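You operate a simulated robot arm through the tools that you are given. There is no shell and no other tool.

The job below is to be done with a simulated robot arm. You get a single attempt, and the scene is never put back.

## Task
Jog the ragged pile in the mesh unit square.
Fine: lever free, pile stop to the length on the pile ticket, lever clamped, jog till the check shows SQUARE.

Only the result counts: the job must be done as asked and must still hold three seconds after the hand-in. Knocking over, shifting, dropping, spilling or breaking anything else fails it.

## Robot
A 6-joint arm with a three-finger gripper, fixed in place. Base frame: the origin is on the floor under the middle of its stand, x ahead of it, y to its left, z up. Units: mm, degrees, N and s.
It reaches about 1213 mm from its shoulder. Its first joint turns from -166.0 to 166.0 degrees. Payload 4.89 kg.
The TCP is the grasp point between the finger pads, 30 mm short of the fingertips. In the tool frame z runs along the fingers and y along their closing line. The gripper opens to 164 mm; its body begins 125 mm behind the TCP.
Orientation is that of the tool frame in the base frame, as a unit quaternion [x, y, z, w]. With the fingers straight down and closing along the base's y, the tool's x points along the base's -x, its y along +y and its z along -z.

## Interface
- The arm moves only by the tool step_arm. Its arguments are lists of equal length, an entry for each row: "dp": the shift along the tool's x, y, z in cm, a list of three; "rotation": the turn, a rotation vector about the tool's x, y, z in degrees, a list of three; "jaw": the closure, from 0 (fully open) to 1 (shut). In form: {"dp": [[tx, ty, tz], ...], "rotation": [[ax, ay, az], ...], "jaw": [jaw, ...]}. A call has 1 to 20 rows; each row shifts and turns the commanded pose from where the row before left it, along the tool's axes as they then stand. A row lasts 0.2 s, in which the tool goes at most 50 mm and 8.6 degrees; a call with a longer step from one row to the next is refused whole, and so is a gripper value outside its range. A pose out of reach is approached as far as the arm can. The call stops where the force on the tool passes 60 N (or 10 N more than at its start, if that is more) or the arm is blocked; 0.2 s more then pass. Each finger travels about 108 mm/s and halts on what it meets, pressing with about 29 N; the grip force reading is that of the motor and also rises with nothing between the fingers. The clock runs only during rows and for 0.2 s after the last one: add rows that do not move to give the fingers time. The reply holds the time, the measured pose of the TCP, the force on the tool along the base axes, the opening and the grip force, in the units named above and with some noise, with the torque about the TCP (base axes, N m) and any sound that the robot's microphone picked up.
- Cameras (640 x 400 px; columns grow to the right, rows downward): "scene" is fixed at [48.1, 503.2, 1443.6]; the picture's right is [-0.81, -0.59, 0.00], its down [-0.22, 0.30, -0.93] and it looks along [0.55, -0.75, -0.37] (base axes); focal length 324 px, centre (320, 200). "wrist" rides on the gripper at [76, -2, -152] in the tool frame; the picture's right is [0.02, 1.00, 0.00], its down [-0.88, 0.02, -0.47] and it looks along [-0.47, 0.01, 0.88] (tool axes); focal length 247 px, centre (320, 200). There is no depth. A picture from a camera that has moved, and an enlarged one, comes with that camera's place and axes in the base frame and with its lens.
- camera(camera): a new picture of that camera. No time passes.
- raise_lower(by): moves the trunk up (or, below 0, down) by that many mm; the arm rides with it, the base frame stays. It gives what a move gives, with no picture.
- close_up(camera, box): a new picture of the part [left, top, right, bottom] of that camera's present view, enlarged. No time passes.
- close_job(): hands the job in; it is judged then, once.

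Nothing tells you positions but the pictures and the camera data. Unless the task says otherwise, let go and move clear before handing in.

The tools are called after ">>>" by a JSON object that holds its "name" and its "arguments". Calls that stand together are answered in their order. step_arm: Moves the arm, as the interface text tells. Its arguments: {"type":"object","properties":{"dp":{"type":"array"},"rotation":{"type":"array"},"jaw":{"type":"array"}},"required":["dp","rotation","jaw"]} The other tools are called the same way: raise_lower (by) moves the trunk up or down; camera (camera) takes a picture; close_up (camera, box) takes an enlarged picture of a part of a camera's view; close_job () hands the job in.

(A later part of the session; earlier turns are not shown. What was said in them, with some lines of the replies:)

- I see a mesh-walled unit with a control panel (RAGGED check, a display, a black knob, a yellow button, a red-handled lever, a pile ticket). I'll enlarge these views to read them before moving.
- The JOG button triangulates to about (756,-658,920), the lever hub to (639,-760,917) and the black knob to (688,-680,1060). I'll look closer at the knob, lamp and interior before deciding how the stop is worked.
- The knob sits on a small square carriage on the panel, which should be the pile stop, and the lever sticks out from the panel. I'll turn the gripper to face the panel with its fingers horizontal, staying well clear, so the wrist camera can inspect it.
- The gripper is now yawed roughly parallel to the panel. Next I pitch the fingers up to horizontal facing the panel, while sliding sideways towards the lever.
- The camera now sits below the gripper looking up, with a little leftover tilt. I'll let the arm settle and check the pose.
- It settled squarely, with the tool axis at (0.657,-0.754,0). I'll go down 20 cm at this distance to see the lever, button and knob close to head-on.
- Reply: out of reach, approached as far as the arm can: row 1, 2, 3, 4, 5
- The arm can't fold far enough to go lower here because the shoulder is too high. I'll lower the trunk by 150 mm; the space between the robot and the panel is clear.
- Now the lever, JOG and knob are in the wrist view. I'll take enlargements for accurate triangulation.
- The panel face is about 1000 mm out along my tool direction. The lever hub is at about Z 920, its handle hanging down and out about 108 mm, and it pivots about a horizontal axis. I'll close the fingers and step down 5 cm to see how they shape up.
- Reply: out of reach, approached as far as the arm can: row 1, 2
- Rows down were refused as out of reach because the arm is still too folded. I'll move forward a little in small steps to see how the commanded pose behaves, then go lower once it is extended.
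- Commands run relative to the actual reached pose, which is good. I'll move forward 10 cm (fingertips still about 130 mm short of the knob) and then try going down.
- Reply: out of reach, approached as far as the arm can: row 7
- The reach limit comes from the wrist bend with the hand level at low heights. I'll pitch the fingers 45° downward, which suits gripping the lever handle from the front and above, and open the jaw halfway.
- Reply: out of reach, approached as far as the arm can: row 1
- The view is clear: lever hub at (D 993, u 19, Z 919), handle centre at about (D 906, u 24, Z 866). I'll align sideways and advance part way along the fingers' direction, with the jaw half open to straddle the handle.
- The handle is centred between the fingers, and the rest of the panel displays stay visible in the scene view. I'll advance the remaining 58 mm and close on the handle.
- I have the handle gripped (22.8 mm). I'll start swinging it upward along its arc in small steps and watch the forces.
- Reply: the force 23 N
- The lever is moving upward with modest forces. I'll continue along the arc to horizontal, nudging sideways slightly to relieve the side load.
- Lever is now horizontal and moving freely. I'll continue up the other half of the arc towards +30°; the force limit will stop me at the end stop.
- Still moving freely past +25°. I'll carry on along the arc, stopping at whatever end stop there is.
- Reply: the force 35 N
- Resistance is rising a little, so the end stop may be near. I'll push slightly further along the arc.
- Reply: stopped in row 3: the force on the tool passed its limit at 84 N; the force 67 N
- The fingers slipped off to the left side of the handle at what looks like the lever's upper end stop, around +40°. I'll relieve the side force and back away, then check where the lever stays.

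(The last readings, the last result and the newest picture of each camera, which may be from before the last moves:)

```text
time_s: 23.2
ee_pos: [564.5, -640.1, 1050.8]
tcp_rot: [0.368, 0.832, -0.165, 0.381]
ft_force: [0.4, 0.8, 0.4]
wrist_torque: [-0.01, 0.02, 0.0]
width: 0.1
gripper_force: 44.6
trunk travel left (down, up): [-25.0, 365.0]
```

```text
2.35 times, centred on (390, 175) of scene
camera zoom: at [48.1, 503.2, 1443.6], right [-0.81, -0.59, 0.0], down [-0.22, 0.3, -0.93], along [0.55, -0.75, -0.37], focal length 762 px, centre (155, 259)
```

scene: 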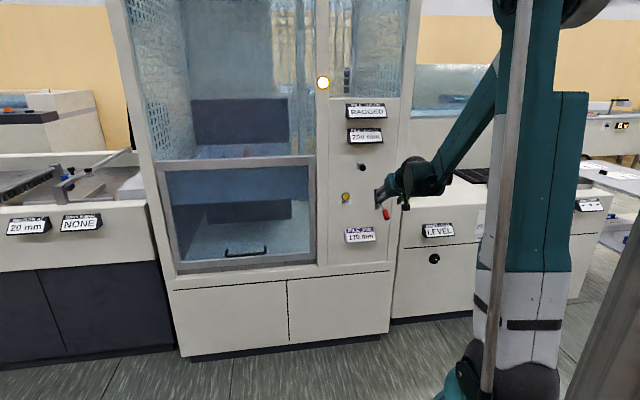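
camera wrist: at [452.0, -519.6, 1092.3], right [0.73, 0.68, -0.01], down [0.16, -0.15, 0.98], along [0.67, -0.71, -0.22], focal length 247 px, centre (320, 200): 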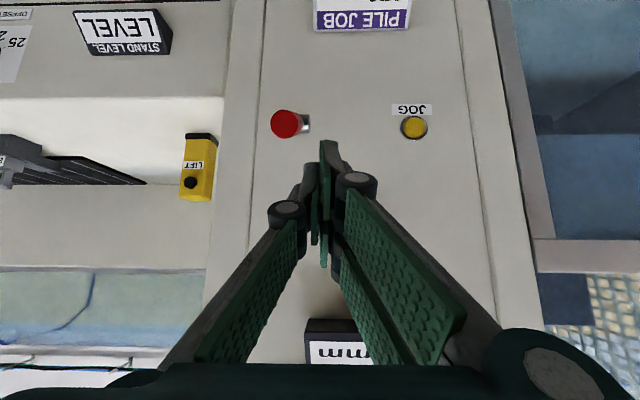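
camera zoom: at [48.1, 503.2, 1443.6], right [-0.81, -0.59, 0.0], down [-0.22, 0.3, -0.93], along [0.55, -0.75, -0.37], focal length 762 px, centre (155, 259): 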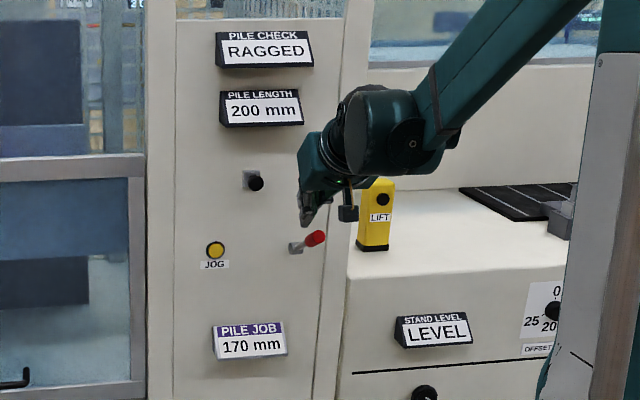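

The lever now rests pointing up about 30° and stays there. I'll level the hand again and line up with the black knob at about (689,-680,1060), stopping short of it to check the alignment.

>>> {"name": "step_arm", "arguments": {"dp": [[0, 1, 0], [0, 1, 0], [0, 1, 0], [0, 1, 0], [0, 1, 0], [-1, 1.5, 0], [0, 0, 0], [0, 0, 0]], "rotation": [[0, -8.2, 0], [0, -8.2, 0], [0, -8.2, 0], [0, -8.2, 0], [0, -8.2, 0], [0, 0, 0], [0, 0, 0], [0, 0, 0]], "jaw": [0.55, 0.55, 0.55, 0.55, 0.55, 0.55, 0.55, 0.55]}}

>>> {"name": "camera", "arguments": {"camera": "wrist"}}

>>> {"name": "camera", "arguments": {"camera": "scene"}}

```text
time_s: 25.0
ee_pos: [603.1, -606.7, 1054.7]
tcp_rot: [0.292, 0.652, -0.283, 0.64]
ft_force: [-0.6, 0.3, 0.2]
wrist_torque: [0.0, -0.03, -0.01]
width: 73.7
gripper_force: 0.1
out of reach, approached as far as the arm can: row 5, 6
trunk travel left (down, up): [-25.0, 365.0]
```

```text
taken
camera wrist: at [498.0, -493.0, 981.4], right [0.74, 0.67, -0.02], down [-0.29, 0.35, 0.89], along [0.6, -0.66, 0.46], focal length 247 px, centre (320, 200)
```

wrist: 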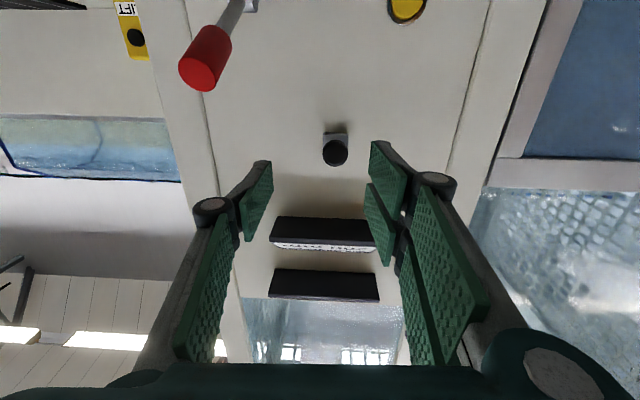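

```text
taken
```

scene: 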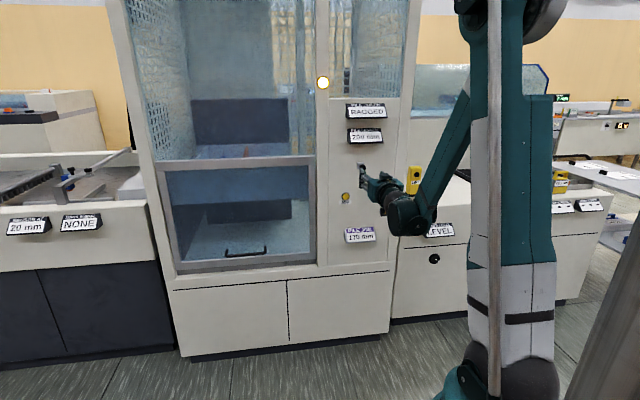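

My predicted knob pixel matches the picture exactly. I'll centre on it and advance 105 mm so the pads straddle the knob, with fingertips just short of the panel.

>>> {"name": "step_arm", "arguments": {"dp": [[-0.4, 0.75, 1], [-0.41, 0.76, 1], [0, 0, 2], [0, 0, 2], [0, 0, 2], [0, 0, 1.5], [0, 0, 1.0], [0, 0, 0]], "rotation": [[0, 0, 0], [0, 0, 0], [0, 0, 0], [0, 0, 0], [0, 0, 0], [0, 0, 0], [0, 0, 0], [0, 0, 0]], "jaw": [0.55, 0.55, 0.55, 0.55, 0.55, 0.55, 0.55, 0.55]}}

>>> {"name": "camera", "arguments": {"camera": "wrist"}}

>>> {"name": "close_up", "arguments": {"camera": "scene", "box": [330, 90, 450, 260]}}

```text
time_s: 26.8
ee_pos: [686.2, -674.3, 1063.6]
tcp_rot: [0.287, 0.646, -0.284, 0.648]
ft_force: [-0.8, -0.3, 0.5]
wrist_torque: [0.0, 0.02, 0.02]
width: 73.4
gripper_force: 0.0
trunk travel left (down, up): [-25.0, 365.0]
```

```text
taken
camera wrist: at [581.3, -563.2, 986.3], right [0.74, 0.67, -0.02], down [-0.31, 0.36, 0.88], along [0.6, -0.65, 0.47], focal length 247 px, centre (320, 200)
```

wrist: 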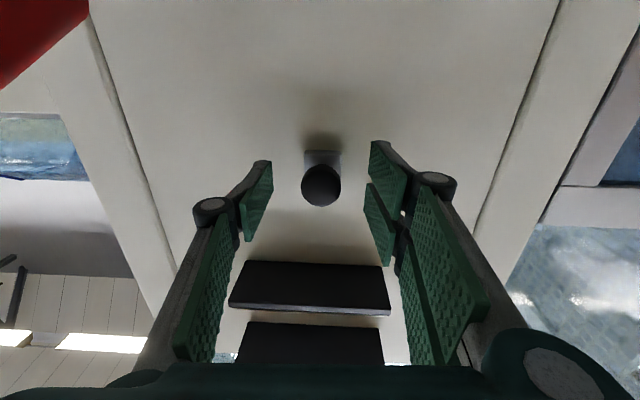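

```text
2.35 times, centred on (390, 175) of scene
camera zoom: at [48.1, 503.2, 1443.6], right [-0.81, -0.59, 0.0], down [-0.22, 0.3, -0.93], along [0.55, -0.75, -0.37], focal length 762 px, centre (155, 259)
```

zoom: 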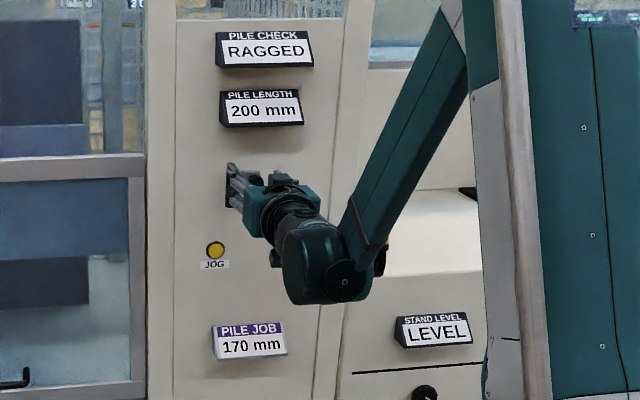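

Fingers straddle the knob and the PILE LENGTH display stays visible. I'll close on the knob.

>>> {"name": "step_arm", "arguments": {"dp": [[0, 0, 0], [0, 0, 0], [0, 0, 0]], "rotation": [[0, 0, 0], [0, 0, 0], [0, 0, 0]], "jaw": [0.8, 1, 1]}}

>>> {"name": "camera", "arguments": {"camera": "wrist"}}

>>> {"name": "close_up", "arguments": {"camera": "scene", "box": [330, 90, 450, 260]}}

```text
time_s: 27.6
ee_pos: [686.1, -673.4, 1063.5]
tcp_rot: [0.287, 0.646, -0.284, 0.648]
ft_force: [6.7, 1.7, 3.1]
wrist_torque: [-0.02, -0.08, 0.61]
width: 26.5
gripper_force: 44.9
trunk travel left (down, up): [-25.0, 365.0]
```

```text
taken
camera wrist: at [581.8, -562.9, 986.3], right [0.74, 0.67, -0.02], down [-0.31, 0.36, 0.88], along [0.6, -0.65, 0.47], focal length 247 px, centre (320, 200)
```

wrist: 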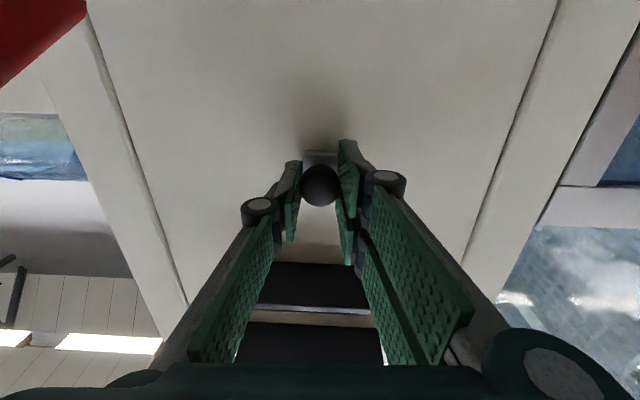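

```text
2.35 times, centred on (390, 175) of scene
camera zoom: at [48.1, 503.2, 1443.6], right [-0.81, -0.59, 0.0], down [-0.22, 0.3, -0.93], along [0.55, -0.75, -0.37], focal length 762 px, centre (155, 259)
```

zoom: 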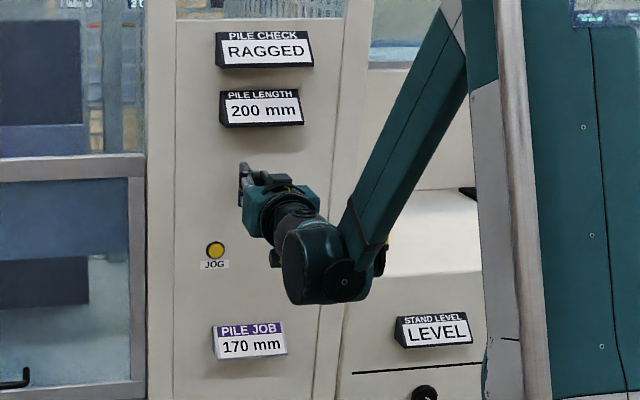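

The knob is gripped (26.5 mm). I'll test a small sideways motion to the left (scene view) and watch the display and force.

>>> {"name": "step_arm", "arguments": {"dp": [[0, 0.3, 0], [0, 0.3, 0], [0, 0, 0]], "rotation": [[0, 0, 0], [0, 0, 0], [0, 0, 0]], "jaw": [1, 1, 1]}}

>>> {"name": "close_up", "arguments": {"camera": "scene", "box": [330, 90, 450, 260]}}

```text
time_s: 28.4
ee_pos: [690.1, -670.8, 1062.6]
tcp_rot: [0.288, 0.646, -0.285, 0.647]
ft_force: [-1.3, -1.7, 3.0]
wrist_torque: [-0.06, 0.12, 0.59]
width: 26.8
gripper_force: 44.9
trunk travel left (down, up): [-25.0, 365.0]
```

```text
2.35 times, centred on (390, 175) of scene
camera zoom: at [48.1, 503.2, 1443.6], right [-0.81, -0.59, 0.0], down [-0.22, 0.3, -0.93], along [0.55, -0.75, -0.37], focal length 762 px, centre (155, 259)
```

zoom: 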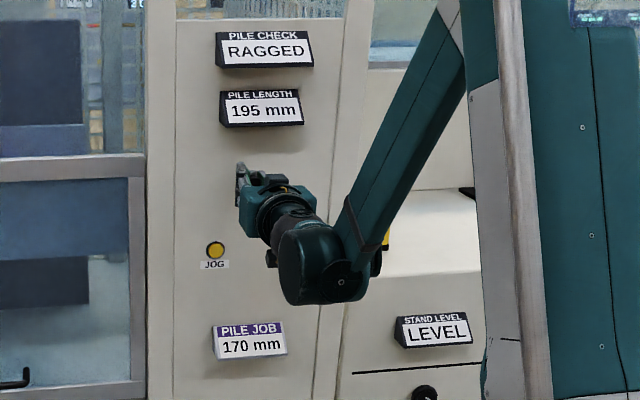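

The lever is free: the display dropped to 195 mm for about 5 mm of travel left. I'll continue left another 24 mm and read it.

>>> {"name": "step_arm", "arguments": {"dp": [[0, 0.6, 0], [0, 0.6, 0], [0, 0.6, 0], [0, 0.6, 0], [0, 0, 0], [0, 0, 0]], "rotation": [[0, 0, 0], [0, 0, 0], [0, 0, 0], [0, 0, 0], [0, 0, 0], [0, 0, 0]], "jaw": [1, 1, 1, 1, 1, 1]}}

>>> {"name": "close_up", "arguments": {"camera": "scene", "box": [350, 90, 400, 150]}}

>>> {"name": "camera", "arguments": {"camera": "wrist"}}

```text
time_s: 29.8
ee_pos: [707.7, -652.1, 1063.2]
tcp_rot: [0.287, 0.645, -0.285, 0.648]
ft_force: [-24.4, 28.8, 1.2]
wrist_torque: [0.09, 0.23, 0.61]
width: 26.6
gripper_force: 44.7
trunk travel left (down, up): [-25.0, 365.0]
```

```text
6.67 times, centred on (375, 120) of scene
camera zoom: at [48.1, 503.2, 1443.6], right [-0.81, -0.59, 0.0], down [-0.22, 0.3, -0.93], along [0.55, -0.75, -0.37], focal length 2158 px, centre (-47, 733)
```

zoom: 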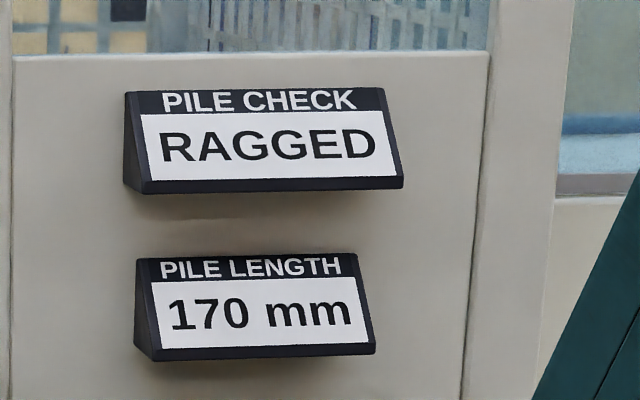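

```text
taken
camera wrist: at [602.8, -542.1, 986.0], right [0.74, 0.67, -0.02], down [-0.31, 0.36, 0.88], along [0.6, -0.64, 0.48], focal length 247 px, centre (320, 200)
```

wrist: 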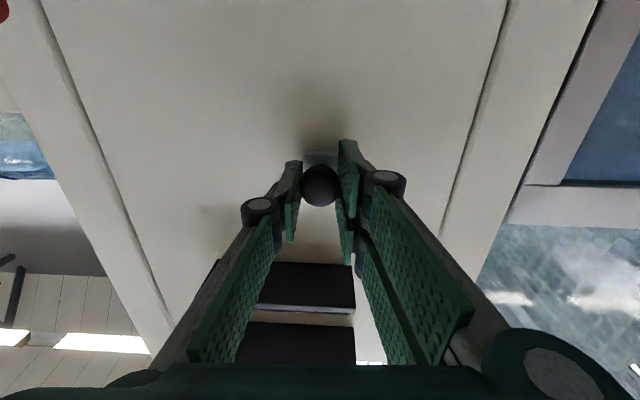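

The display reads exactly 170 mm. The fingertips are pressing lightly toward the panel (about 38 N), so I'll relieve that before letting go and then recheck the reading.

>>> {"name": "step_arm", "arguments": {"dp": [[0, 0, -0.2], [0, 0, -0.1], [0, 0, 0]], "rotation": [[0, 0, 0], [0, 0, 0], [0, 0, 0]], "jaw": [1, 1, 1]}}

>>> {"name": "close_up", "arguments": {"camera": "scene", "box": [350, 90, 400, 150]}}

```text
time_s: 30.6
ee_pos: [705.4, -654.6, 1061.9]
tcp_rot: [0.288, 0.646, -0.285, 0.647]
ft_force: [20.0, -17.6, 13.0]
wrist_torque: [-0.13, -0.03, 0.54]
width: 26.8
gripper_force: 44.9
trunk travel left (down, up): [-25.0, 365.0]
```

```text
6.67 times, centred on (375, 120) of scene
camera zoom: at [48.1, 503.2, 1443.6], right [-0.81, -0.59, 0.0], down [-0.22, 0.3, -0.93], along [0.55, -0.75, -0.37], focal length 2158 px, centre (-47, 733)
```

zoom: 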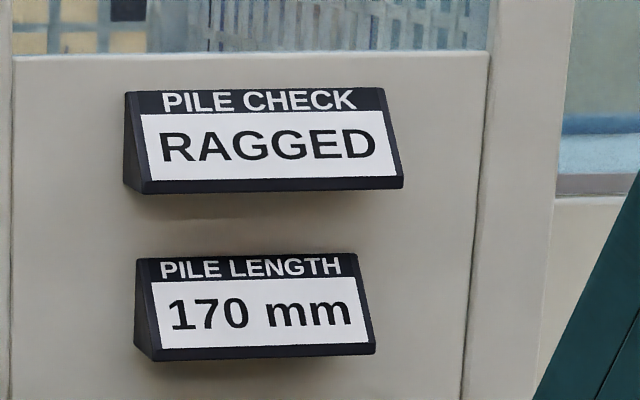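

Still 170 mm. I'll open the fingers gradually, back straight out, and verify the reading holds.

>>> {"name": "step_arm", "arguments": {"dp": [[0, 0, 0.1], [0, 0, 0], [0, 0, 0], [0, 0, 0], [0, 0, -2], [0, 0, -3], [0, 0, -3], [0, 0, 0]], "rotation": [[0, 0, 0], [0, 0, 0], [0, 0, 0], [0, 0, 0], [0, 0, 0], [0, 0, 0], [0, 0, 0], [0, 0, 0]], "jaw": [1, 0.75, 0.6, 0.6, 0.6, 0.6, 0.6, 0.6]}}

>>> {"name": "close_up", "arguments": {"camera": "scene", "box": [330, 90, 450, 260]}}

>>> {"name": "camera", "arguments": {"camera": "wrist"}}

```text
time_s: 32.4
ee_pos: [651.3, -593.1, 1062.5]
tcp_rot: [0.287, 0.646, -0.283, 0.648]
ft_force: [-0.7, -0.5, 0.4]
wrist_torque: [-0.02, -0.04, -0.03]
width: 66.0
gripper_force: 0.1
trunk travel left (down, up): [-25.0, 365.0]
```

```text
2.35 times, centred on (390, 175) of scene
camera zoom: at [48.1, 503.2, 1443.6], right [-0.81, -0.59, 0.0], down [-0.22, 0.3, -0.93], along [0.55, -0.75, -0.37], focal length 762 px, centre (155, 259)
```

zoom: 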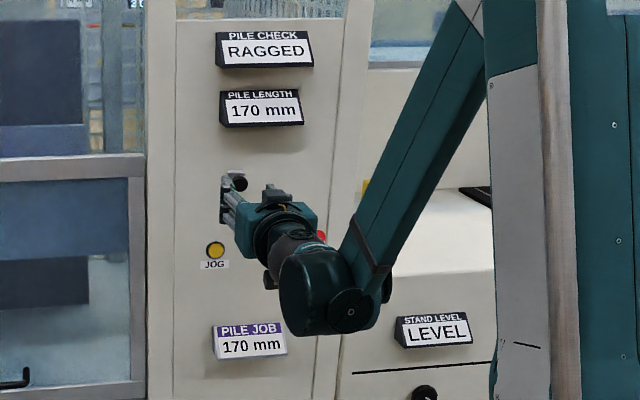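

```text
taken
camera wrist: at [548.0, -482.0, 985.3], right [0.74, 0.67, -0.02], down [-0.31, 0.36, 0.88], along [0.6, -0.65, 0.47], focal length 247 px, centre (320, 200)
```

wrist: 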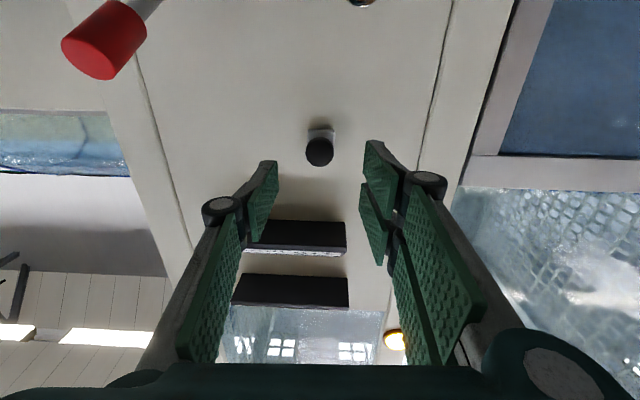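

Knob released and the display still reads 170 mm. Next I go back to the lever: pull back, pitch the hand 41° down, and shift across to line up with the raised handle.

>>> {"name": "step_arm", "arguments": {"dp": [[0, 0, -1.7], [0, 0, -1.7], [0, -1.8, 0], [0, -1.8, 0], [0, -1.8, 0], [0, -1.8, 0], [0, -1.8, 0], [0, -1.7, 0], [0, -1.7, 0], [0, 0, 0]], "rotation": [[0, 0, 0], [0, 0, 0], [0, 8.2, 0], [0, 8.2, 0], [0, 8.2, 0], [0, 8.2, 0], [0, 8.2, 0], [0, 0, 0], [0, 0, 0], [0, 0, 0]], "jaw": [0.5, 0.5, 0.5, 0.5, 0.5, 0.5, 0.5, 0.5, 0.5, 0.5]}}

>>> {"name": "camera", "arguments": {"camera": "wrist"}}

>>> {"name": "close_up", "arguments": {"camera": "scene", "box": [330, 90, 450, 260]}}

```text
time_s: 34.6
ee_pos: [536.7, -652.7, 1062.0]
tcp_rot: [0.368, 0.832, -0.166, 0.381]
ft_force: [-0.9, 0.7, 0.3]
wrist_torque: [0.0, 0.03, -0.04]
width: 82.0
gripper_force: 0.1
trunk travel left (down, up): [-25.0, 365.0]
```

```text
taken
camera wrist: at [424.1, -532.0, 1103.2], right [0.73, 0.68, -0.01], down [0.16, -0.15, 0.98], along [0.67, -0.71, -0.22], focal length 247 px, centre (320, 200)
```

wrist: 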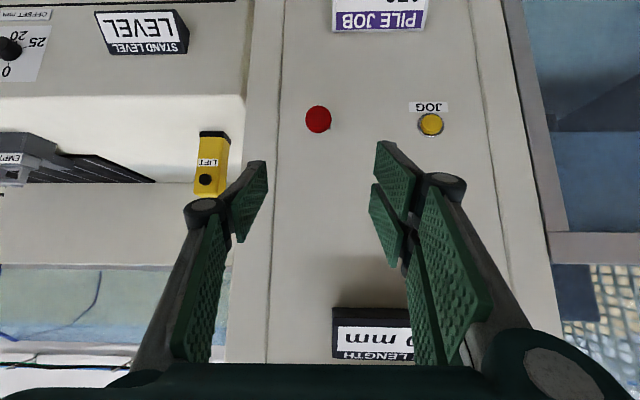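

```text
2.35 times, centred on (390, 175) of scene
camera zoom: at [48.1, 503.2, 1443.6], right [-0.81, -0.59, 0.0], down [-0.22, 0.3, -0.93], along [0.55, -0.75, -0.37], focal length 762 px, centre (155, 259)
```

zoom: 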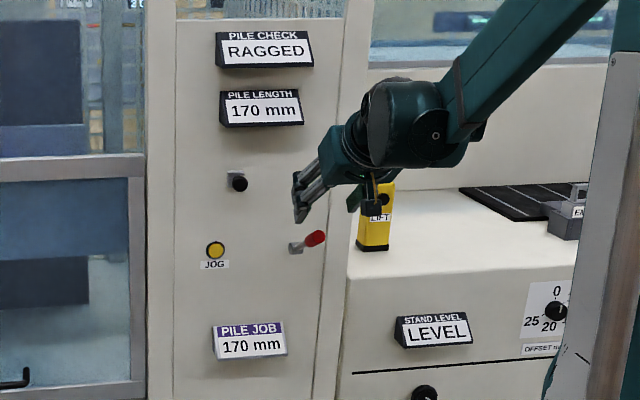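

Lever handle is directly ahead, with its centre at about (575,-696,970). I'll align and advance 104 mm so the open fingers straddle it, then grip.

>>> {"name": "step_arm", "arguments": {"dp": [[1.6, -0.17, 0], [1.55, 0, 0], [0, 0, 2.6], [0, 0, 2.6], [0, 0, 2.6], [0, 0, 2.6], [0, 0, 0], [0, 0, 0], [0, 0, 0], [0, 0, 0]], "rotation": [[0, 0, 0], [0, 0, 0], [0, 0, 0], [0, 0, 0], [0, 0, 0], [0, 0, 0], [0, 0, 0], [0, 0, 0], [0, 0, 0], [0, 0, 0]], "jaw": [0.5, 0.5, 0.5, 0.5, 0.5, 0.5, 0.5, 0.8, 1, 1]}}

>>> {"name": "camera", "arguments": {"camera": "wrist"}}

>>> {"name": "close_up", "arguments": {"camera": "scene", "box": [330, 90, 450, 260]}}

```text
time_s: 36.8
ee_pos: [577.4, -697.2, 969.6]
tcp_rot: [0.369, 0.832, -0.166, 0.381]
ft_force: [-0.7, -1.8, -3.2]
wrist_torque: [0.8, -0.7, 1.58]
width: 22.7
gripper_force: 44.9
trunk travel left (down, up): [-25.0, 365.0]
```

```text
taken
camera wrist: at [463.6, -576.2, 1011.3], right [0.73, 0.68, -0.01], down [0.16, -0.15, 0.98], along [0.67, -0.71, -0.22], focal length 247 px, centre (320, 200)
```

wrist: 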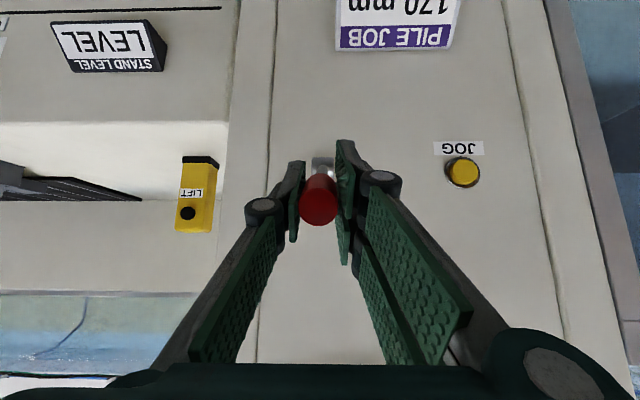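

```text
2.35 times, centred on (390, 175) of scene
camera zoom: at [48.1, 503.2, 1443.6], right [-0.81, -0.59, 0.0], down [-0.22, 0.3, -0.93], along [0.55, -0.75, -0.37], focal length 762 px, centre (155, 259)
```

zoom: 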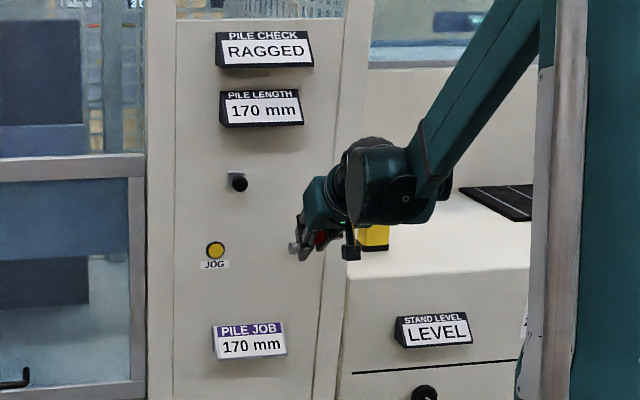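

The handle is gripped again with low force and the display still reads 170 mm. I'll swing it down along the arc to about horizontal.

>>> {"name": "step_arm", "arguments": {"dp": [[0.83, 0, 0.25], [0.83, 0, 0.25], [0.82, 0, 0.4], [0.82, 0, 0.4], [0.73, 0, 0.53], [0.73, 0, 0.53], [0, 0, 0]], "rotation": [[0, 0, 0], [0, 0, 0], [0, 0, 0], [0, 0, 0], [0, 0, 0], [0, 0, 0], [0, 0, 0]], "jaw": [1, 1, 1, 1, 1, 1, 1]}}

>>> {"name": "camera", "arguments": {"camera": "wrist"}}

>>> {"name": "close_up", "arguments": {"camera": "scene", "box": [330, 90, 450, 260]}}

```text
time_s: 38.4
ee_pos: [566.3, -685.1, 920.1]
tcp_rot: [0.369, 0.831, -0.165, 0.381]
ft_force: [-12.5, -8.6, 11.1]
wrist_torque: [-0.55, -1.3, 1.73]
width: 23.2
gripper_force: 45.1
trunk travel left (down, up): [-25.0, 365.0]
```

```text
taken
camera wrist: at [453.1, -565.2, 961.2], right [0.73, 0.68, -0.01], down [0.16, -0.15, 0.98], along [0.66, -0.71, -0.22], focal length 247 px, centre (320, 200)
```

wrist: 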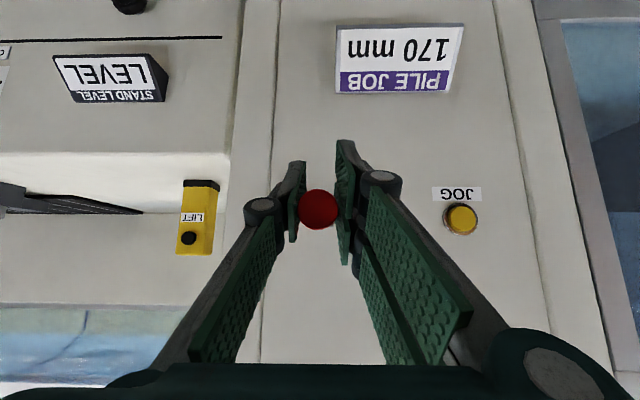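

```text
2.35 times, centred on (390, 175) of scene
camera zoom: at [48.1, 503.2, 1443.6], right [-0.81, -0.59, 0.0], down [-0.22, 0.3, -0.93], along [0.55, -0.75, -0.37], focal length 762 px, centre (155, 259)
```

zoom: 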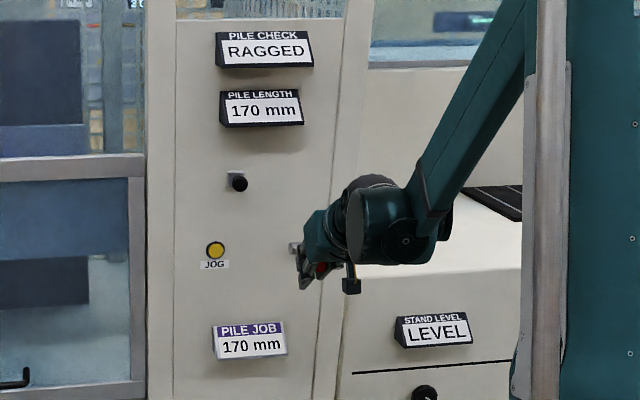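

The lever is coming down (currently about +9°, slightly slipping in the pads). I'll keep going along the arc to the lower end.

>>> {"name": "step_arm", "arguments": {"dp": [[0.63, -0.1, 0.65], [0.63, 0, 0.65], [0.5, 0, 0.75], [0.5, 0, 0.75], [0, 0, 0]], "rotation": [[0, 0, 0], [0, 0, 0], [0, 0, 0], [0, 0, 0], [0, 0, 0]], "jaw": [1, 1, 1, 1, 1]}}

>>> {"name": "camera", "arguments": {"camera": "wrist"}}

>>> {"name": "close_up", "arguments": {"camera": "scene", "box": [330, 90, 450, 260]}}

```text
time_s: 39.6
ee_pos: [570.6, -690.3, 882.3]
tcp_rot: [0.369, 0.832, -0.165, 0.381]
ft_force: [-24.7, -0.2, 2.2]
wrist_torque: [-0.54, -0.94, 1.44]
width: 23.5
gripper_force: 45.3
trunk travel left (down, up): [-25.0, 365.0]
```

```text
taken
camera wrist: at [457.8, -570.3, 924.5], right [0.73, 0.68, -0.01], down [0.16, -0.15, 0.98], along [0.67, -0.71, -0.22], focal length 247 px, centre (320, 200)
```

wrist: 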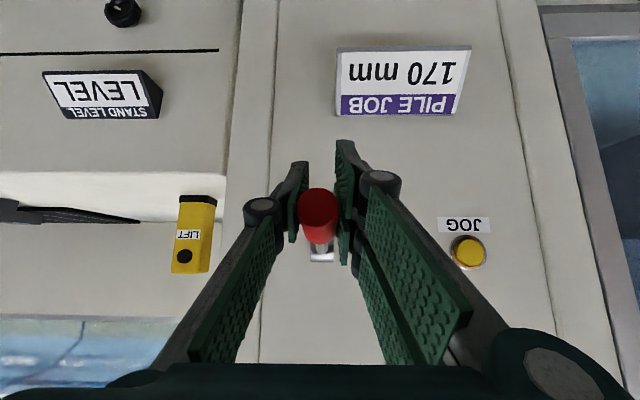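

```text
2.35 times, centred on (390, 175) of scene
camera zoom: at [48.1, 503.2, 1443.6], right [-0.81, -0.59, 0.0], down [-0.22, 0.3, -0.93], along [0.55, -0.75, -0.37], focal length 762 px, centre (155, 259)
```

zoom: 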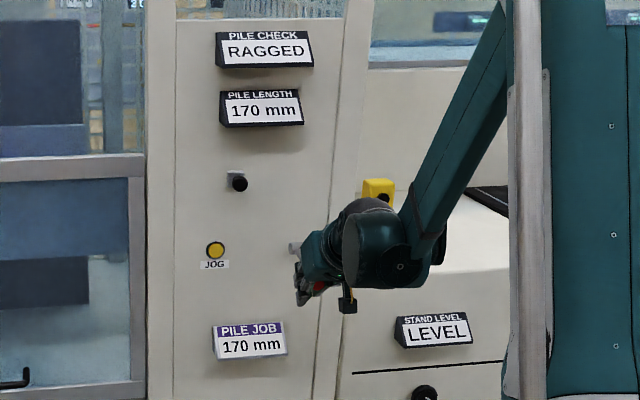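

It's still following. I'll continue to the lower end and press a little beyond to make sure it seats.

>>> {"name": "step_arm", "arguments": {"dp": [[0.4, 0, 0.82], [0.4, 0, 0.82], [0.5, 0, 0.6], [0.5, 0, 0.6], [0, 0, 0]], "rotation": [[0, 0, 0], [0, 0, 0], [0, 0, 0], [0, 0, 0], [0, 0, 0]], "jaw": [1, 1, 1, 1, 1]}}

>>> {"name": "camera", "arguments": {"camera": "wrist"}}

>>> {"name": "close_up", "arguments": {"camera": "scene", "box": [330, 90, 450, 260]}}

```text
time_s: 40.8
ee_pos: [578.8, -699.6, 853.0]
tcp_rot: [0.369, 0.831, -0.166, 0.381]
ft_force: [13.0, -29.1, 21.6]
wrist_torque: [0.0, 0.27, 1.45]
width: 23.2
gripper_force: 45.0
trunk travel left (down, up): [-25.0, 365.0]
```

```text
taken
camera wrist: at [465.8, -578.6, 893.6], right [0.73, 0.68, -0.01], down [0.16, -0.15, 0.98], along [0.67, -0.71, -0.22], focal length 247 px, centre (320, 200)
```

wrist: 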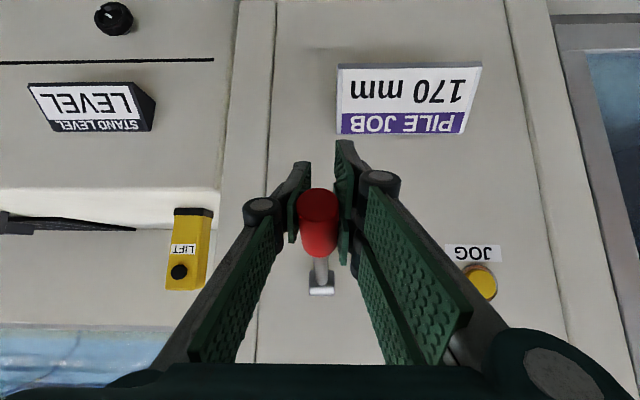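

```text
2.35 times, centred on (390, 175) of scene
camera zoom: at [48.1, 503.2, 1443.6], right [-0.81, -0.59, 0.0], down [-0.22, 0.3, -0.93], along [0.55, -0.75, -0.37], focal length 762 px, centre (155, 259)
```

zoom: 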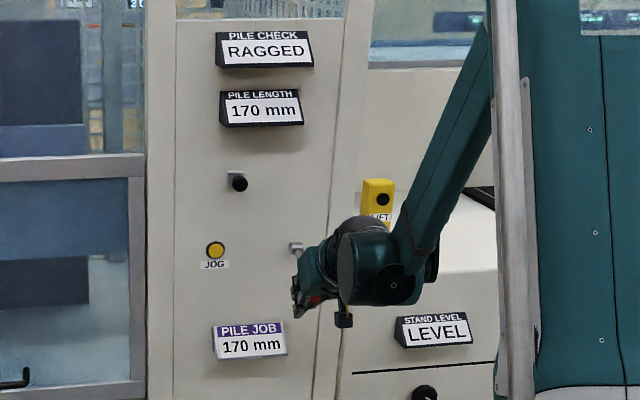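

The lever is nearly at its lower end, perhaps 3° short judging by the image. I'll press a bit further down and inward.

>>> {"name": "step_arm", "arguments": {"dp": [[0.3, 0, 0.6], [0.3, 0, 0.6], [0.3, 0, 0.5], [0, 0, 0]], "rotation": [[0, 0, 0], [0, 0, 0], [0, 0, 0], [0, 0, 0]], "jaw": [1, 1, 1, 1]}}

>>> {"name": "camera", "arguments": {"camera": "wrist"}}

>>> {"name": "close_up", "arguments": {"camera": "scene", "box": [330, 90, 450, 260]}}

```text
time_s: 41.8
ee_pos: [582.6, -701.5, 834.4]
tcp_rot: [0.368, 0.832, -0.165, 0.38]
ft_force: [17.1, 0.9, 8.6]
wrist_torque: [-0.23, 1.06, 0.47]
width: 27.2
gripper_force: 44.9
trunk travel left (down, up): [-25.0, 365.0]
```

```text
taken
camera wrist: at [469.7, -582.1, 875.5], right [0.73, 0.68, -0.01], down [0.16, -0.15, 0.98], along [0.67, -0.71, -0.22], focal length 247 px, centre (320, 200)
```

wrist: 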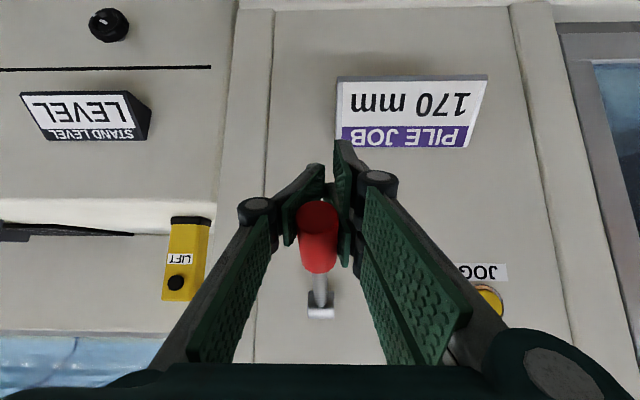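

```text
2.35 times, centred on (390, 175) of scene
camera zoom: at [48.1, 503.2, 1443.6], right [-0.81, -0.59, 0.0], down [-0.22, 0.3, -0.93], along [0.55, -0.75, -0.37], focal length 762 px, centre (155, 259)
```

zoom: 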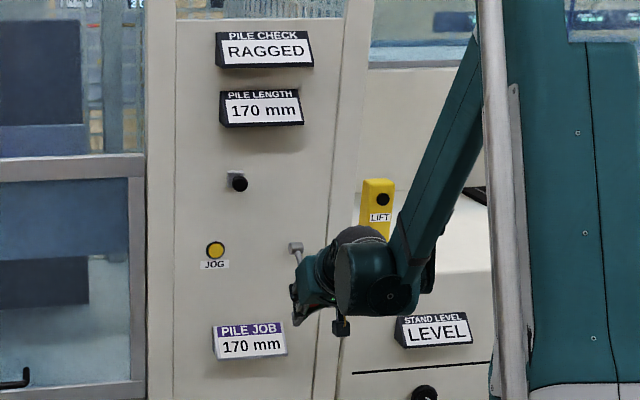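

The lever looks seated at its lower stop and the pads have started to slide past. I'll open, back out and measure the lever position.

>>> {"name": "step_arm", "arguments": {"dp": [[0, 0, 0], [0, 0, 0], [0, 0, 0], [0, 0, -2.5], [0, 0, -2.5], [0, 0, -2.5], [0, 0, -2.5], [0, 0, 0]], "rotation": [[0, 0, 0], [0, 0, 0], [0, 0, 0], [0, 0, 0], [0, 0, 0], [0, 0, 0], [0, 0, 0], [0, 0, 0]], "jaw": [0.7, 0.5, 0.5, 0.5, 0.5, 0.5, 0.5, 0.5]}}

>>> {"name": "camera", "arguments": {"camera": "wrist"}}

>>> {"name": "close_up", "arguments": {"camera": "scene", "box": [330, 90, 450, 260]}}

```text
time_s: 43.6
ee_pos: [529.9, -646.9, 900.2]
tcp_rot: [0.368, 0.832, -0.165, 0.381]
ft_force: [-0.2, -0.4, -0.8]
wrist_torque: [0.0, 0.01, 0.02]
width: 81.9
gripper_force: 0.1
trunk travel left (down, up): [-25.0, 365.0]
```

```text
taken
camera wrist: at [417.2, -526.5, 941.7], right [0.73, 0.68, -0.01], down [0.16, -0.15, 0.98], along [0.67, -0.71, -0.22], focal length 247 px, centre (320, 200)
```

wrist: 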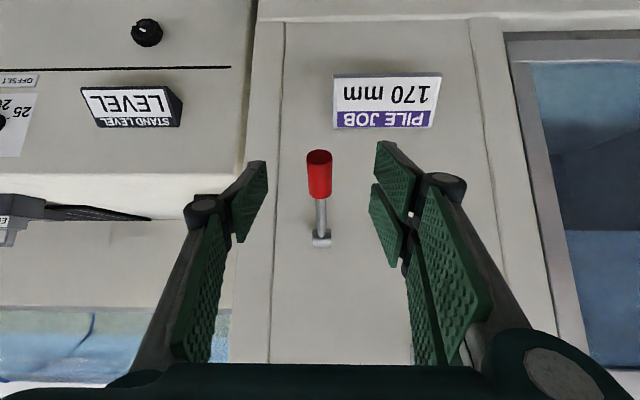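

```text
2.35 times, centred on (390, 175) of scene
camera zoom: at [48.1, 503.2, 1443.6], right [-0.81, -0.59, 0.0], down [-0.22, 0.3, -0.93], along [0.55, -0.75, -0.37], focal length 762 px, centre (155, 259)
```

zoom: 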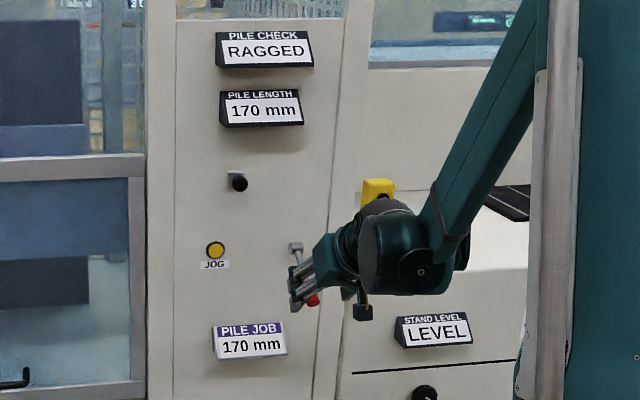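

The lever is back exactly at its original clamped position and the display still reads 170 mm. I'll close the fingers and inspect the tip shape before pressing JOG.

>>> {"name": "step_arm", "arguments": {"dp": [[0, 2, -2], [0, 2, -1], [0, 2, 0], [0, 2, 0], [0, 2, 0]], "rotation": [[0, 0, 0], [0, 0, 0], [0, 0, 0], [0, 0, 0], [0, 0, 0]], "jaw": [1, 1, 1, 1, 1]}}

>>> {"name": "camera", "arguments": {"camera": "wrist"}}

>>> {"name": "close_up", "arguments": {"camera": "wrist", "box": [250, 110, 410, 290]}}

>>> {"name": "close_up", "arguments": {"camera": "scene", "box": [330, 130, 430, 240]}}

```text
time_s: 44.8
ee_pos: [589.3, -564.4, 919.7]
tcp_rot: [0.369, 0.831, -0.167, 0.381]
ft_force: [0.3, 0.8, -0.3]
wrist_torque: [0.01, -0.05, 0.1]
width: 0.0
gripper_force: 29.4
trunk travel left (down, up): [-25.0, 365.0]
```

```text
taken
camera wrist: at [476.2, -442.9, 961.2], right [0.73, 0.68, -0.01], down [0.16, -0.15, 0.98], along [0.67, -0.71, -0.22], focal length 247 px, centre (320, 200)
```

wrist: 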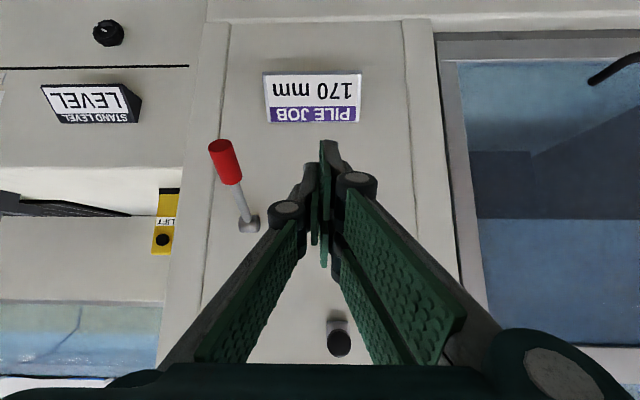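

```text
2.22 times, centred on (330, 200) of wrist
camera zoom: at [476.2, -442.9, 961.2], right [0.73, 0.68, -0.01], down [0.16, -0.15, 0.98], along [0.67, -0.71, -0.22], focal length 549 px, centre (298, 200)
```

zoom: 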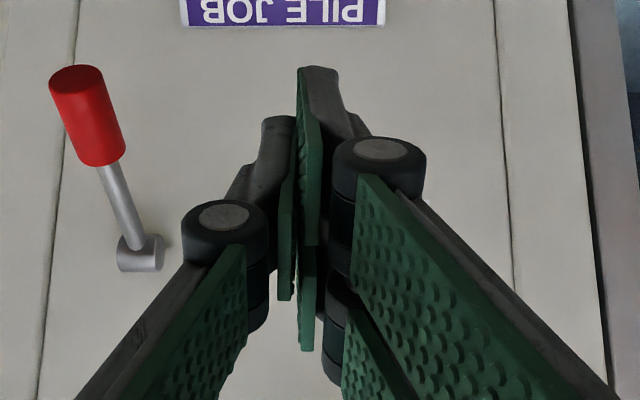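

```text
3.64 times, centred on (380, 185) of scene
camera zoom: at [48.1, 503.2, 1443.6], right [-0.81, -0.59, 0.0], down [-0.22, 0.3, -0.93], along [0.55, -0.75, -0.37], focal length 1177 px, centre (102, 254)
```

zoom: 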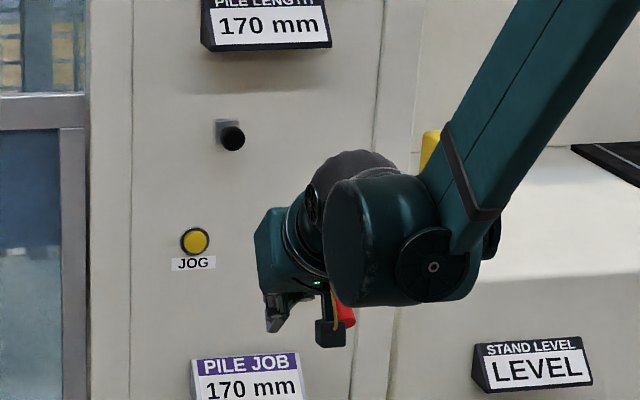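

The tip layout is clear: with the hand pitched down, the upper right-hand finger leads, so I'll use it to press JOG. I'll move to about 20 mm in front of the button first.

>>> {"name": "step_arm", "arguments": {"dp": [[-0.3, 1.74, -0.27], [0, 1.73, 0], [0, 1.73, 0], [-1.36, 0, 1.57], [-1.36, 0, 1.57], [-1.36, 0, 1.57], [-1.36, 0, 1.57], [-1.36, 0, 1.57], [-1.36, 0, 1.57], [0, 0, 0]], "rotation": [[0, 0, 0], [0, 0, 0], [0, 0, 0], [0, 0, 0], [0, 0, 0], [0, 0, 0], [0, 0, 0], [0, 0, 0], [0, 0, 0], [0, 0, 0]], "jaw": [1, 1, 1, 1, 1, 1, 1, 1, 1, 1]}}

>>> {"name": "camera", "arguments": {"camera": "wrist"}}

>>> {"name": "close_up", "arguments": {"camera": "scene", "box": [320, 90, 440, 260]}}

>>> {"name": "close_up", "arguments": {"camera": "scene", "box": [330, 170, 380, 220]}}

```text
time_s: 47.0
ee_pos: [714.3, -619.5, 923.4]
tcp_rot: [0.369, 0.831, -0.166, 0.381]
ft_force: [-0.5, -0.3, 0.1]
wrist_torque: [-0.02, 0.0, 0.01]
width: 0.1
gripper_force: 28.6
trunk travel left (down, up): [-25.0, 365.0]
```

```text
taken
camera wrist: at [600.5, -499.6, 964.6], right [0.73, 0.68, -0.01], down [0.16, -0.15, 0.98], along [0.67, -0.71, -0.22], focal length 247 px, centre (320, 200)
```

wrist: 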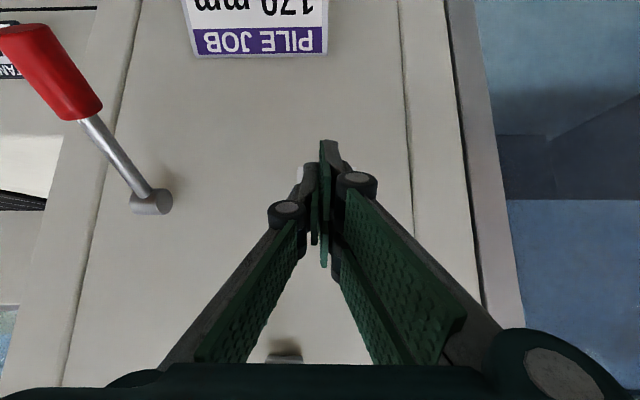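

```text
2.35 times, centred on (380, 175) of scene
camera zoom: at [48.1, 503.2, 1443.6], right [-0.81, -0.59, 0.0], down [-0.22, 0.3, -0.93], along [0.55, -0.75, -0.37], focal length 762 px, centre (179, 259)
```

zoom: 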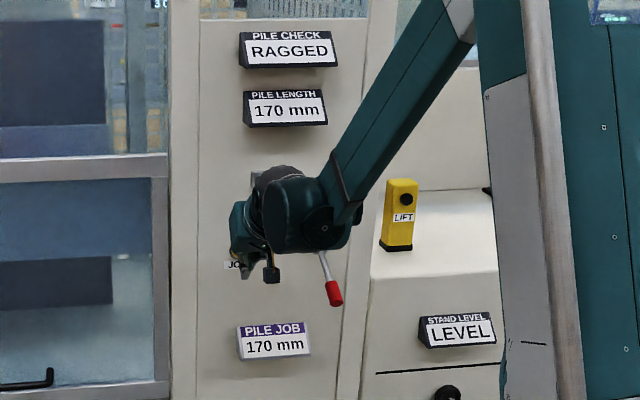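

```text
8.00 times, centred on (355, 195) of scene
camera zoom: at [48.1, 503.2, 1443.6], right [-0.81, -0.59, 0.0], down [-0.22, 0.3, -0.93], along [0.55, -0.75, -0.37], focal length 2590 px, centre (40, 240)
```

zoom: 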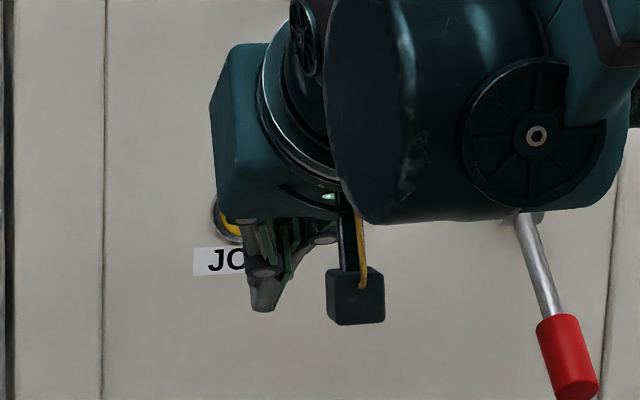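

I'm about 20 mm short of JOG with the leading finger lined up. I'll advance slowly until contact shows in the force.

>>> {"name": "step_arm", "arguments": {"dp": [[-0.33, -0.3, 0.378], [-0.33, 0, 0.378], [-0.33, 0, 0.378], [-0.2, 0, 0.227], [-0.2, 0, 0.227], [0, 0, 0]], "rotation": [[0, 0, 0], [0, 0, 0], [0, 0, 0], [0, 0, 0], [0, 0, 0], [0, 0, 0]], "jaw": [1, 1, 1, 1, 1, 1]}}

>>> {"name": "close_up", "arguments": {"camera": "scene", "box": [320, 90, 440, 260]}}

>>> {"name": "camera", "arguments": {"camera": "wrist"}}

```text
time_s: 48.4
ee_pos: [722.9, -637.4, 923.2]
tcp_rot: [0.368, 0.832, -0.166, 0.381]
ft_force: [-6.6, 9.4, 0.3]
wrist_torque: [-0.04, -0.03, 0.11]
width: 0.0
gripper_force: 29.4
trunk travel left (down, up): [-25.0, 365.0]
heard: click
```

```text
2.35 times, centred on (380, 175) of scene
camera zoom: at [48.1, 503.2, 1443.6], right [-0.81, -0.59, 0.0], down [-0.22, 0.3, -0.93], along [0.55, -0.75, -0.37], focal length 762 px, centre (179, 259)
```

zoom: 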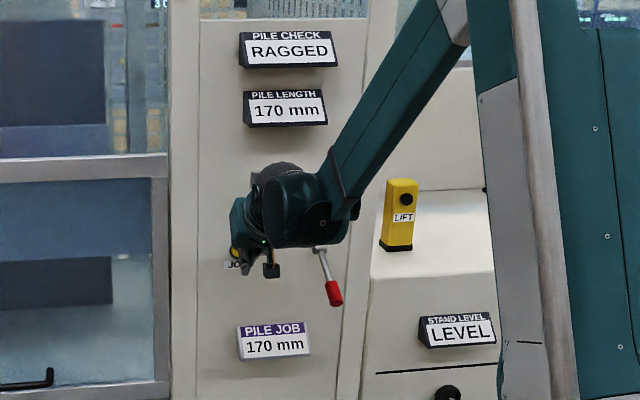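

```text
taken
camera wrist: at [610.4, -516.7, 964.8], right [0.73, 0.68, -0.01], down [0.16, -0.15, 0.98], along [0.67, -0.71, -0.22], focal length 247 px, centre (320, 200)
```

wrist: 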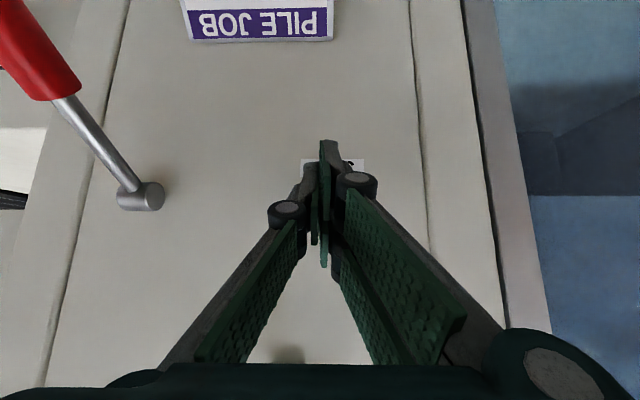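

A click was heard with about 11 N of contact, so the button is pressed. I'll hold it and watch whether the check changes.

>>> {"name": "step_arm", "arguments": {"dp": [[0, 0, 0], [0, 0, 0], [0, 0, 0], [0, 0, 0], [0, 0, 0], [0, 0, 0], [0, 0, 0], [0, 0, 0], [0, 0, 0], [0, 0, 0]], "rotation": [[0, 0, 0], [0, 0, 0], [0, 0, 0], [0, 0, 0], [0, 0, 0], [0, 0, 0], [0, 0, 0], [0, 0, 0], [0, 0, 0], [0, 0, 0]], "jaw": [1, 1, 1, 1, 1, 1, 1, 1, 1, 1]}}

>>> {"name": "camera", "arguments": {"camera": "scene"}}

>>> {"name": "close_up", "arguments": {"camera": "scene", "box": [320, 90, 440, 260]}}

```text
time_s: 50.6
ee_pos: [723.3, -637.4, 923.1]
tcp_rot: [0.368, 0.832, -0.166, 0.381]
ft_force: [-9.4, 8.8, -1.2]
wrist_torque: [0.01, -0.02, 0.03]
width: 0.0
gripper_force: 28.8
trunk travel left (down, up): [-25.0, 365.0]
```

```text
taken
```

scene: 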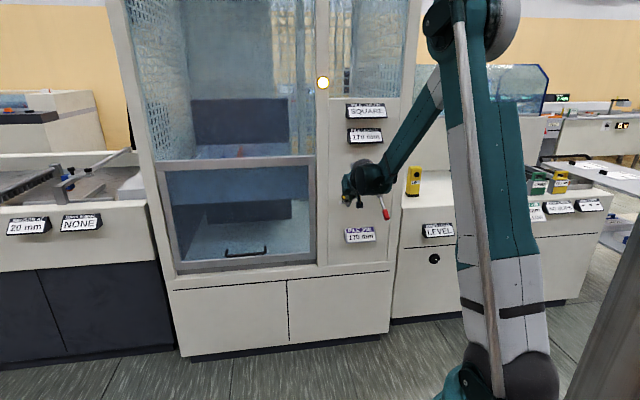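

```text
2.35 times, centred on (380, 175) of scene
camera zoom: at [48.1, 503.2, 1443.6], right [-0.81, -0.59, 0.0], down [-0.22, 0.3, -0.93], along [0.55, -0.75, -0.37], focal length 762 px, centre (179, 259)
```

zoom: 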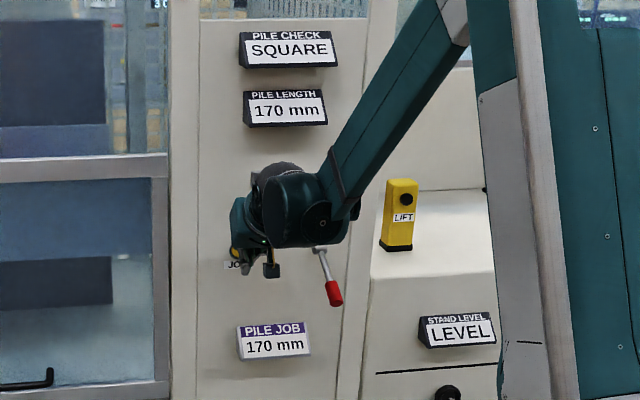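

The check now shows SQUARE with pile length 170 mm. I'll back straight off the button, move well clear, and check that it holds.

>>> {"name": "step_arm", "arguments": {"dp": [[0.66, 0, -0.756], [1.31, 0, -1.51], [1.97, 0, -2.27], [1.97, 0, -2.27], [1.97, 0, -2.27], [0, 0, 0], [0, 0, 0], [0, 0, 0], [0, 0, 0], [0, 0, 0], [0, 0, 0], [0, 0, 0]], "rotation": [[0, 0, 0], [0, 0, 0], [0, 0, 0], [0, 0, 0], [0, 0, 0], [0, 0, 0], [0, 0, 0], [0, 0, 0], [0, 0, 0], [0, 0, 0], [0, 0, 0], [0, 0, 0]], "jaw": [1, 1, 1, 1, 1, 1, 1, 1, 1, 1, 1, 1]}}

>>> {"name": "camera", "arguments": {"camera": "scene"}}

>>> {"name": "close_up", "arguments": {"camera": "scene", "box": [320, 90, 440, 260]}}

>>> {"name": "camera", "arguments": {"camera": "wrist"}}

```text
time_s: 53.2
ee_pos: [642.5, -547.1, 922.5]
tcp_rot: [0.369, 0.832, -0.165, 0.381]
ft_force: [0.4, 0.6, 0.6]
wrist_torque: [0.04, 0.01, 0.01]
width: 0.0
gripper_force: 29.2
trunk travel left (down, up): [-25.0, 365.0]
```

```text
taken
```

scene: 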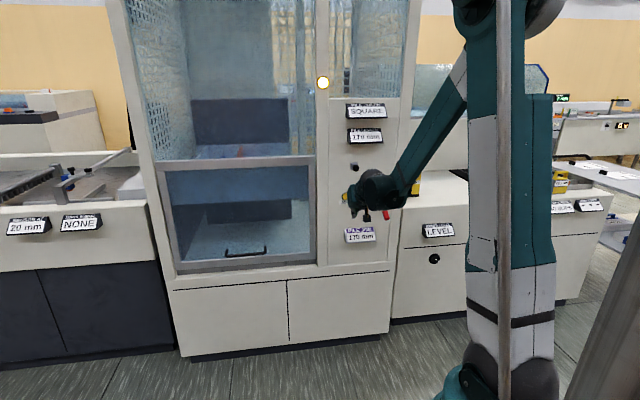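

```text
2.35 times, centred on (380, 175) of scene
camera zoom: at [48.1, 503.2, 1443.6], right [-0.81, -0.59, 0.0], down [-0.22, 0.3, -0.93], along [0.55, -0.75, -0.37], focal length 762 px, centre (179, 259)
```

zoom: 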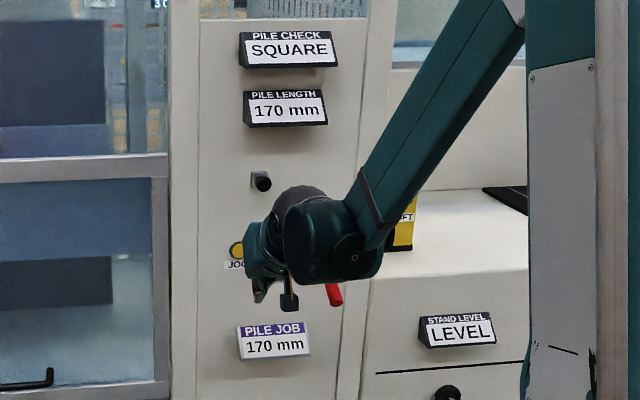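

```text
taken
camera wrist: at [529.2, -427.3, 963.8], right [0.73, 0.68, -0.01], down [0.16, -0.15, 0.98], along [0.67, -0.71, -0.22], focal length 247 px, centre (320, 200)
```

wrist: 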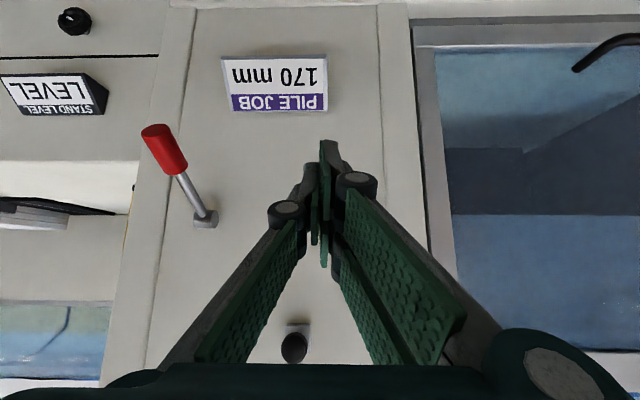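

The check holds at SQUARE, the pile length reads 170 mm, the lever is down (clamped), and the arm is clear of everything. Since the stop slid freely with the lever up, down is the clamped position, so I'm handing the job in.

>>> {"name": "close_job", "arguments": {}}

```text
The job is handed in.
```

The pile check reads SQUARE, and it still did 2 seconds after I took the finger off the JOG button. I've handed the job in, but the hand-in gave no verdict.

- **Lever free:** I swung the red-handled lever up. The pile stop then slid freely, so up is the free position.
- **Pile stop:** I moved the stop knob until PILE LENGTH read 170 mm, matching the pile ticket. It stayed at 170 mm after I let go of the knob.
- **Lever clamped:** I swung the lever back down to where it started. I took down as the clamped position and did not test it by pushing the stop.
- **Jog:** One press of JOG, held for about 2 seconds, changed the check from RAGGED to SQUARE.

On the way up, the fingers slipped off the lever handle at its upper stop and the force reached 84 N. The lever stayed where it was, and I saw nothing else move. The arm finished about 120 mm back from the JOG button, touching nothing.
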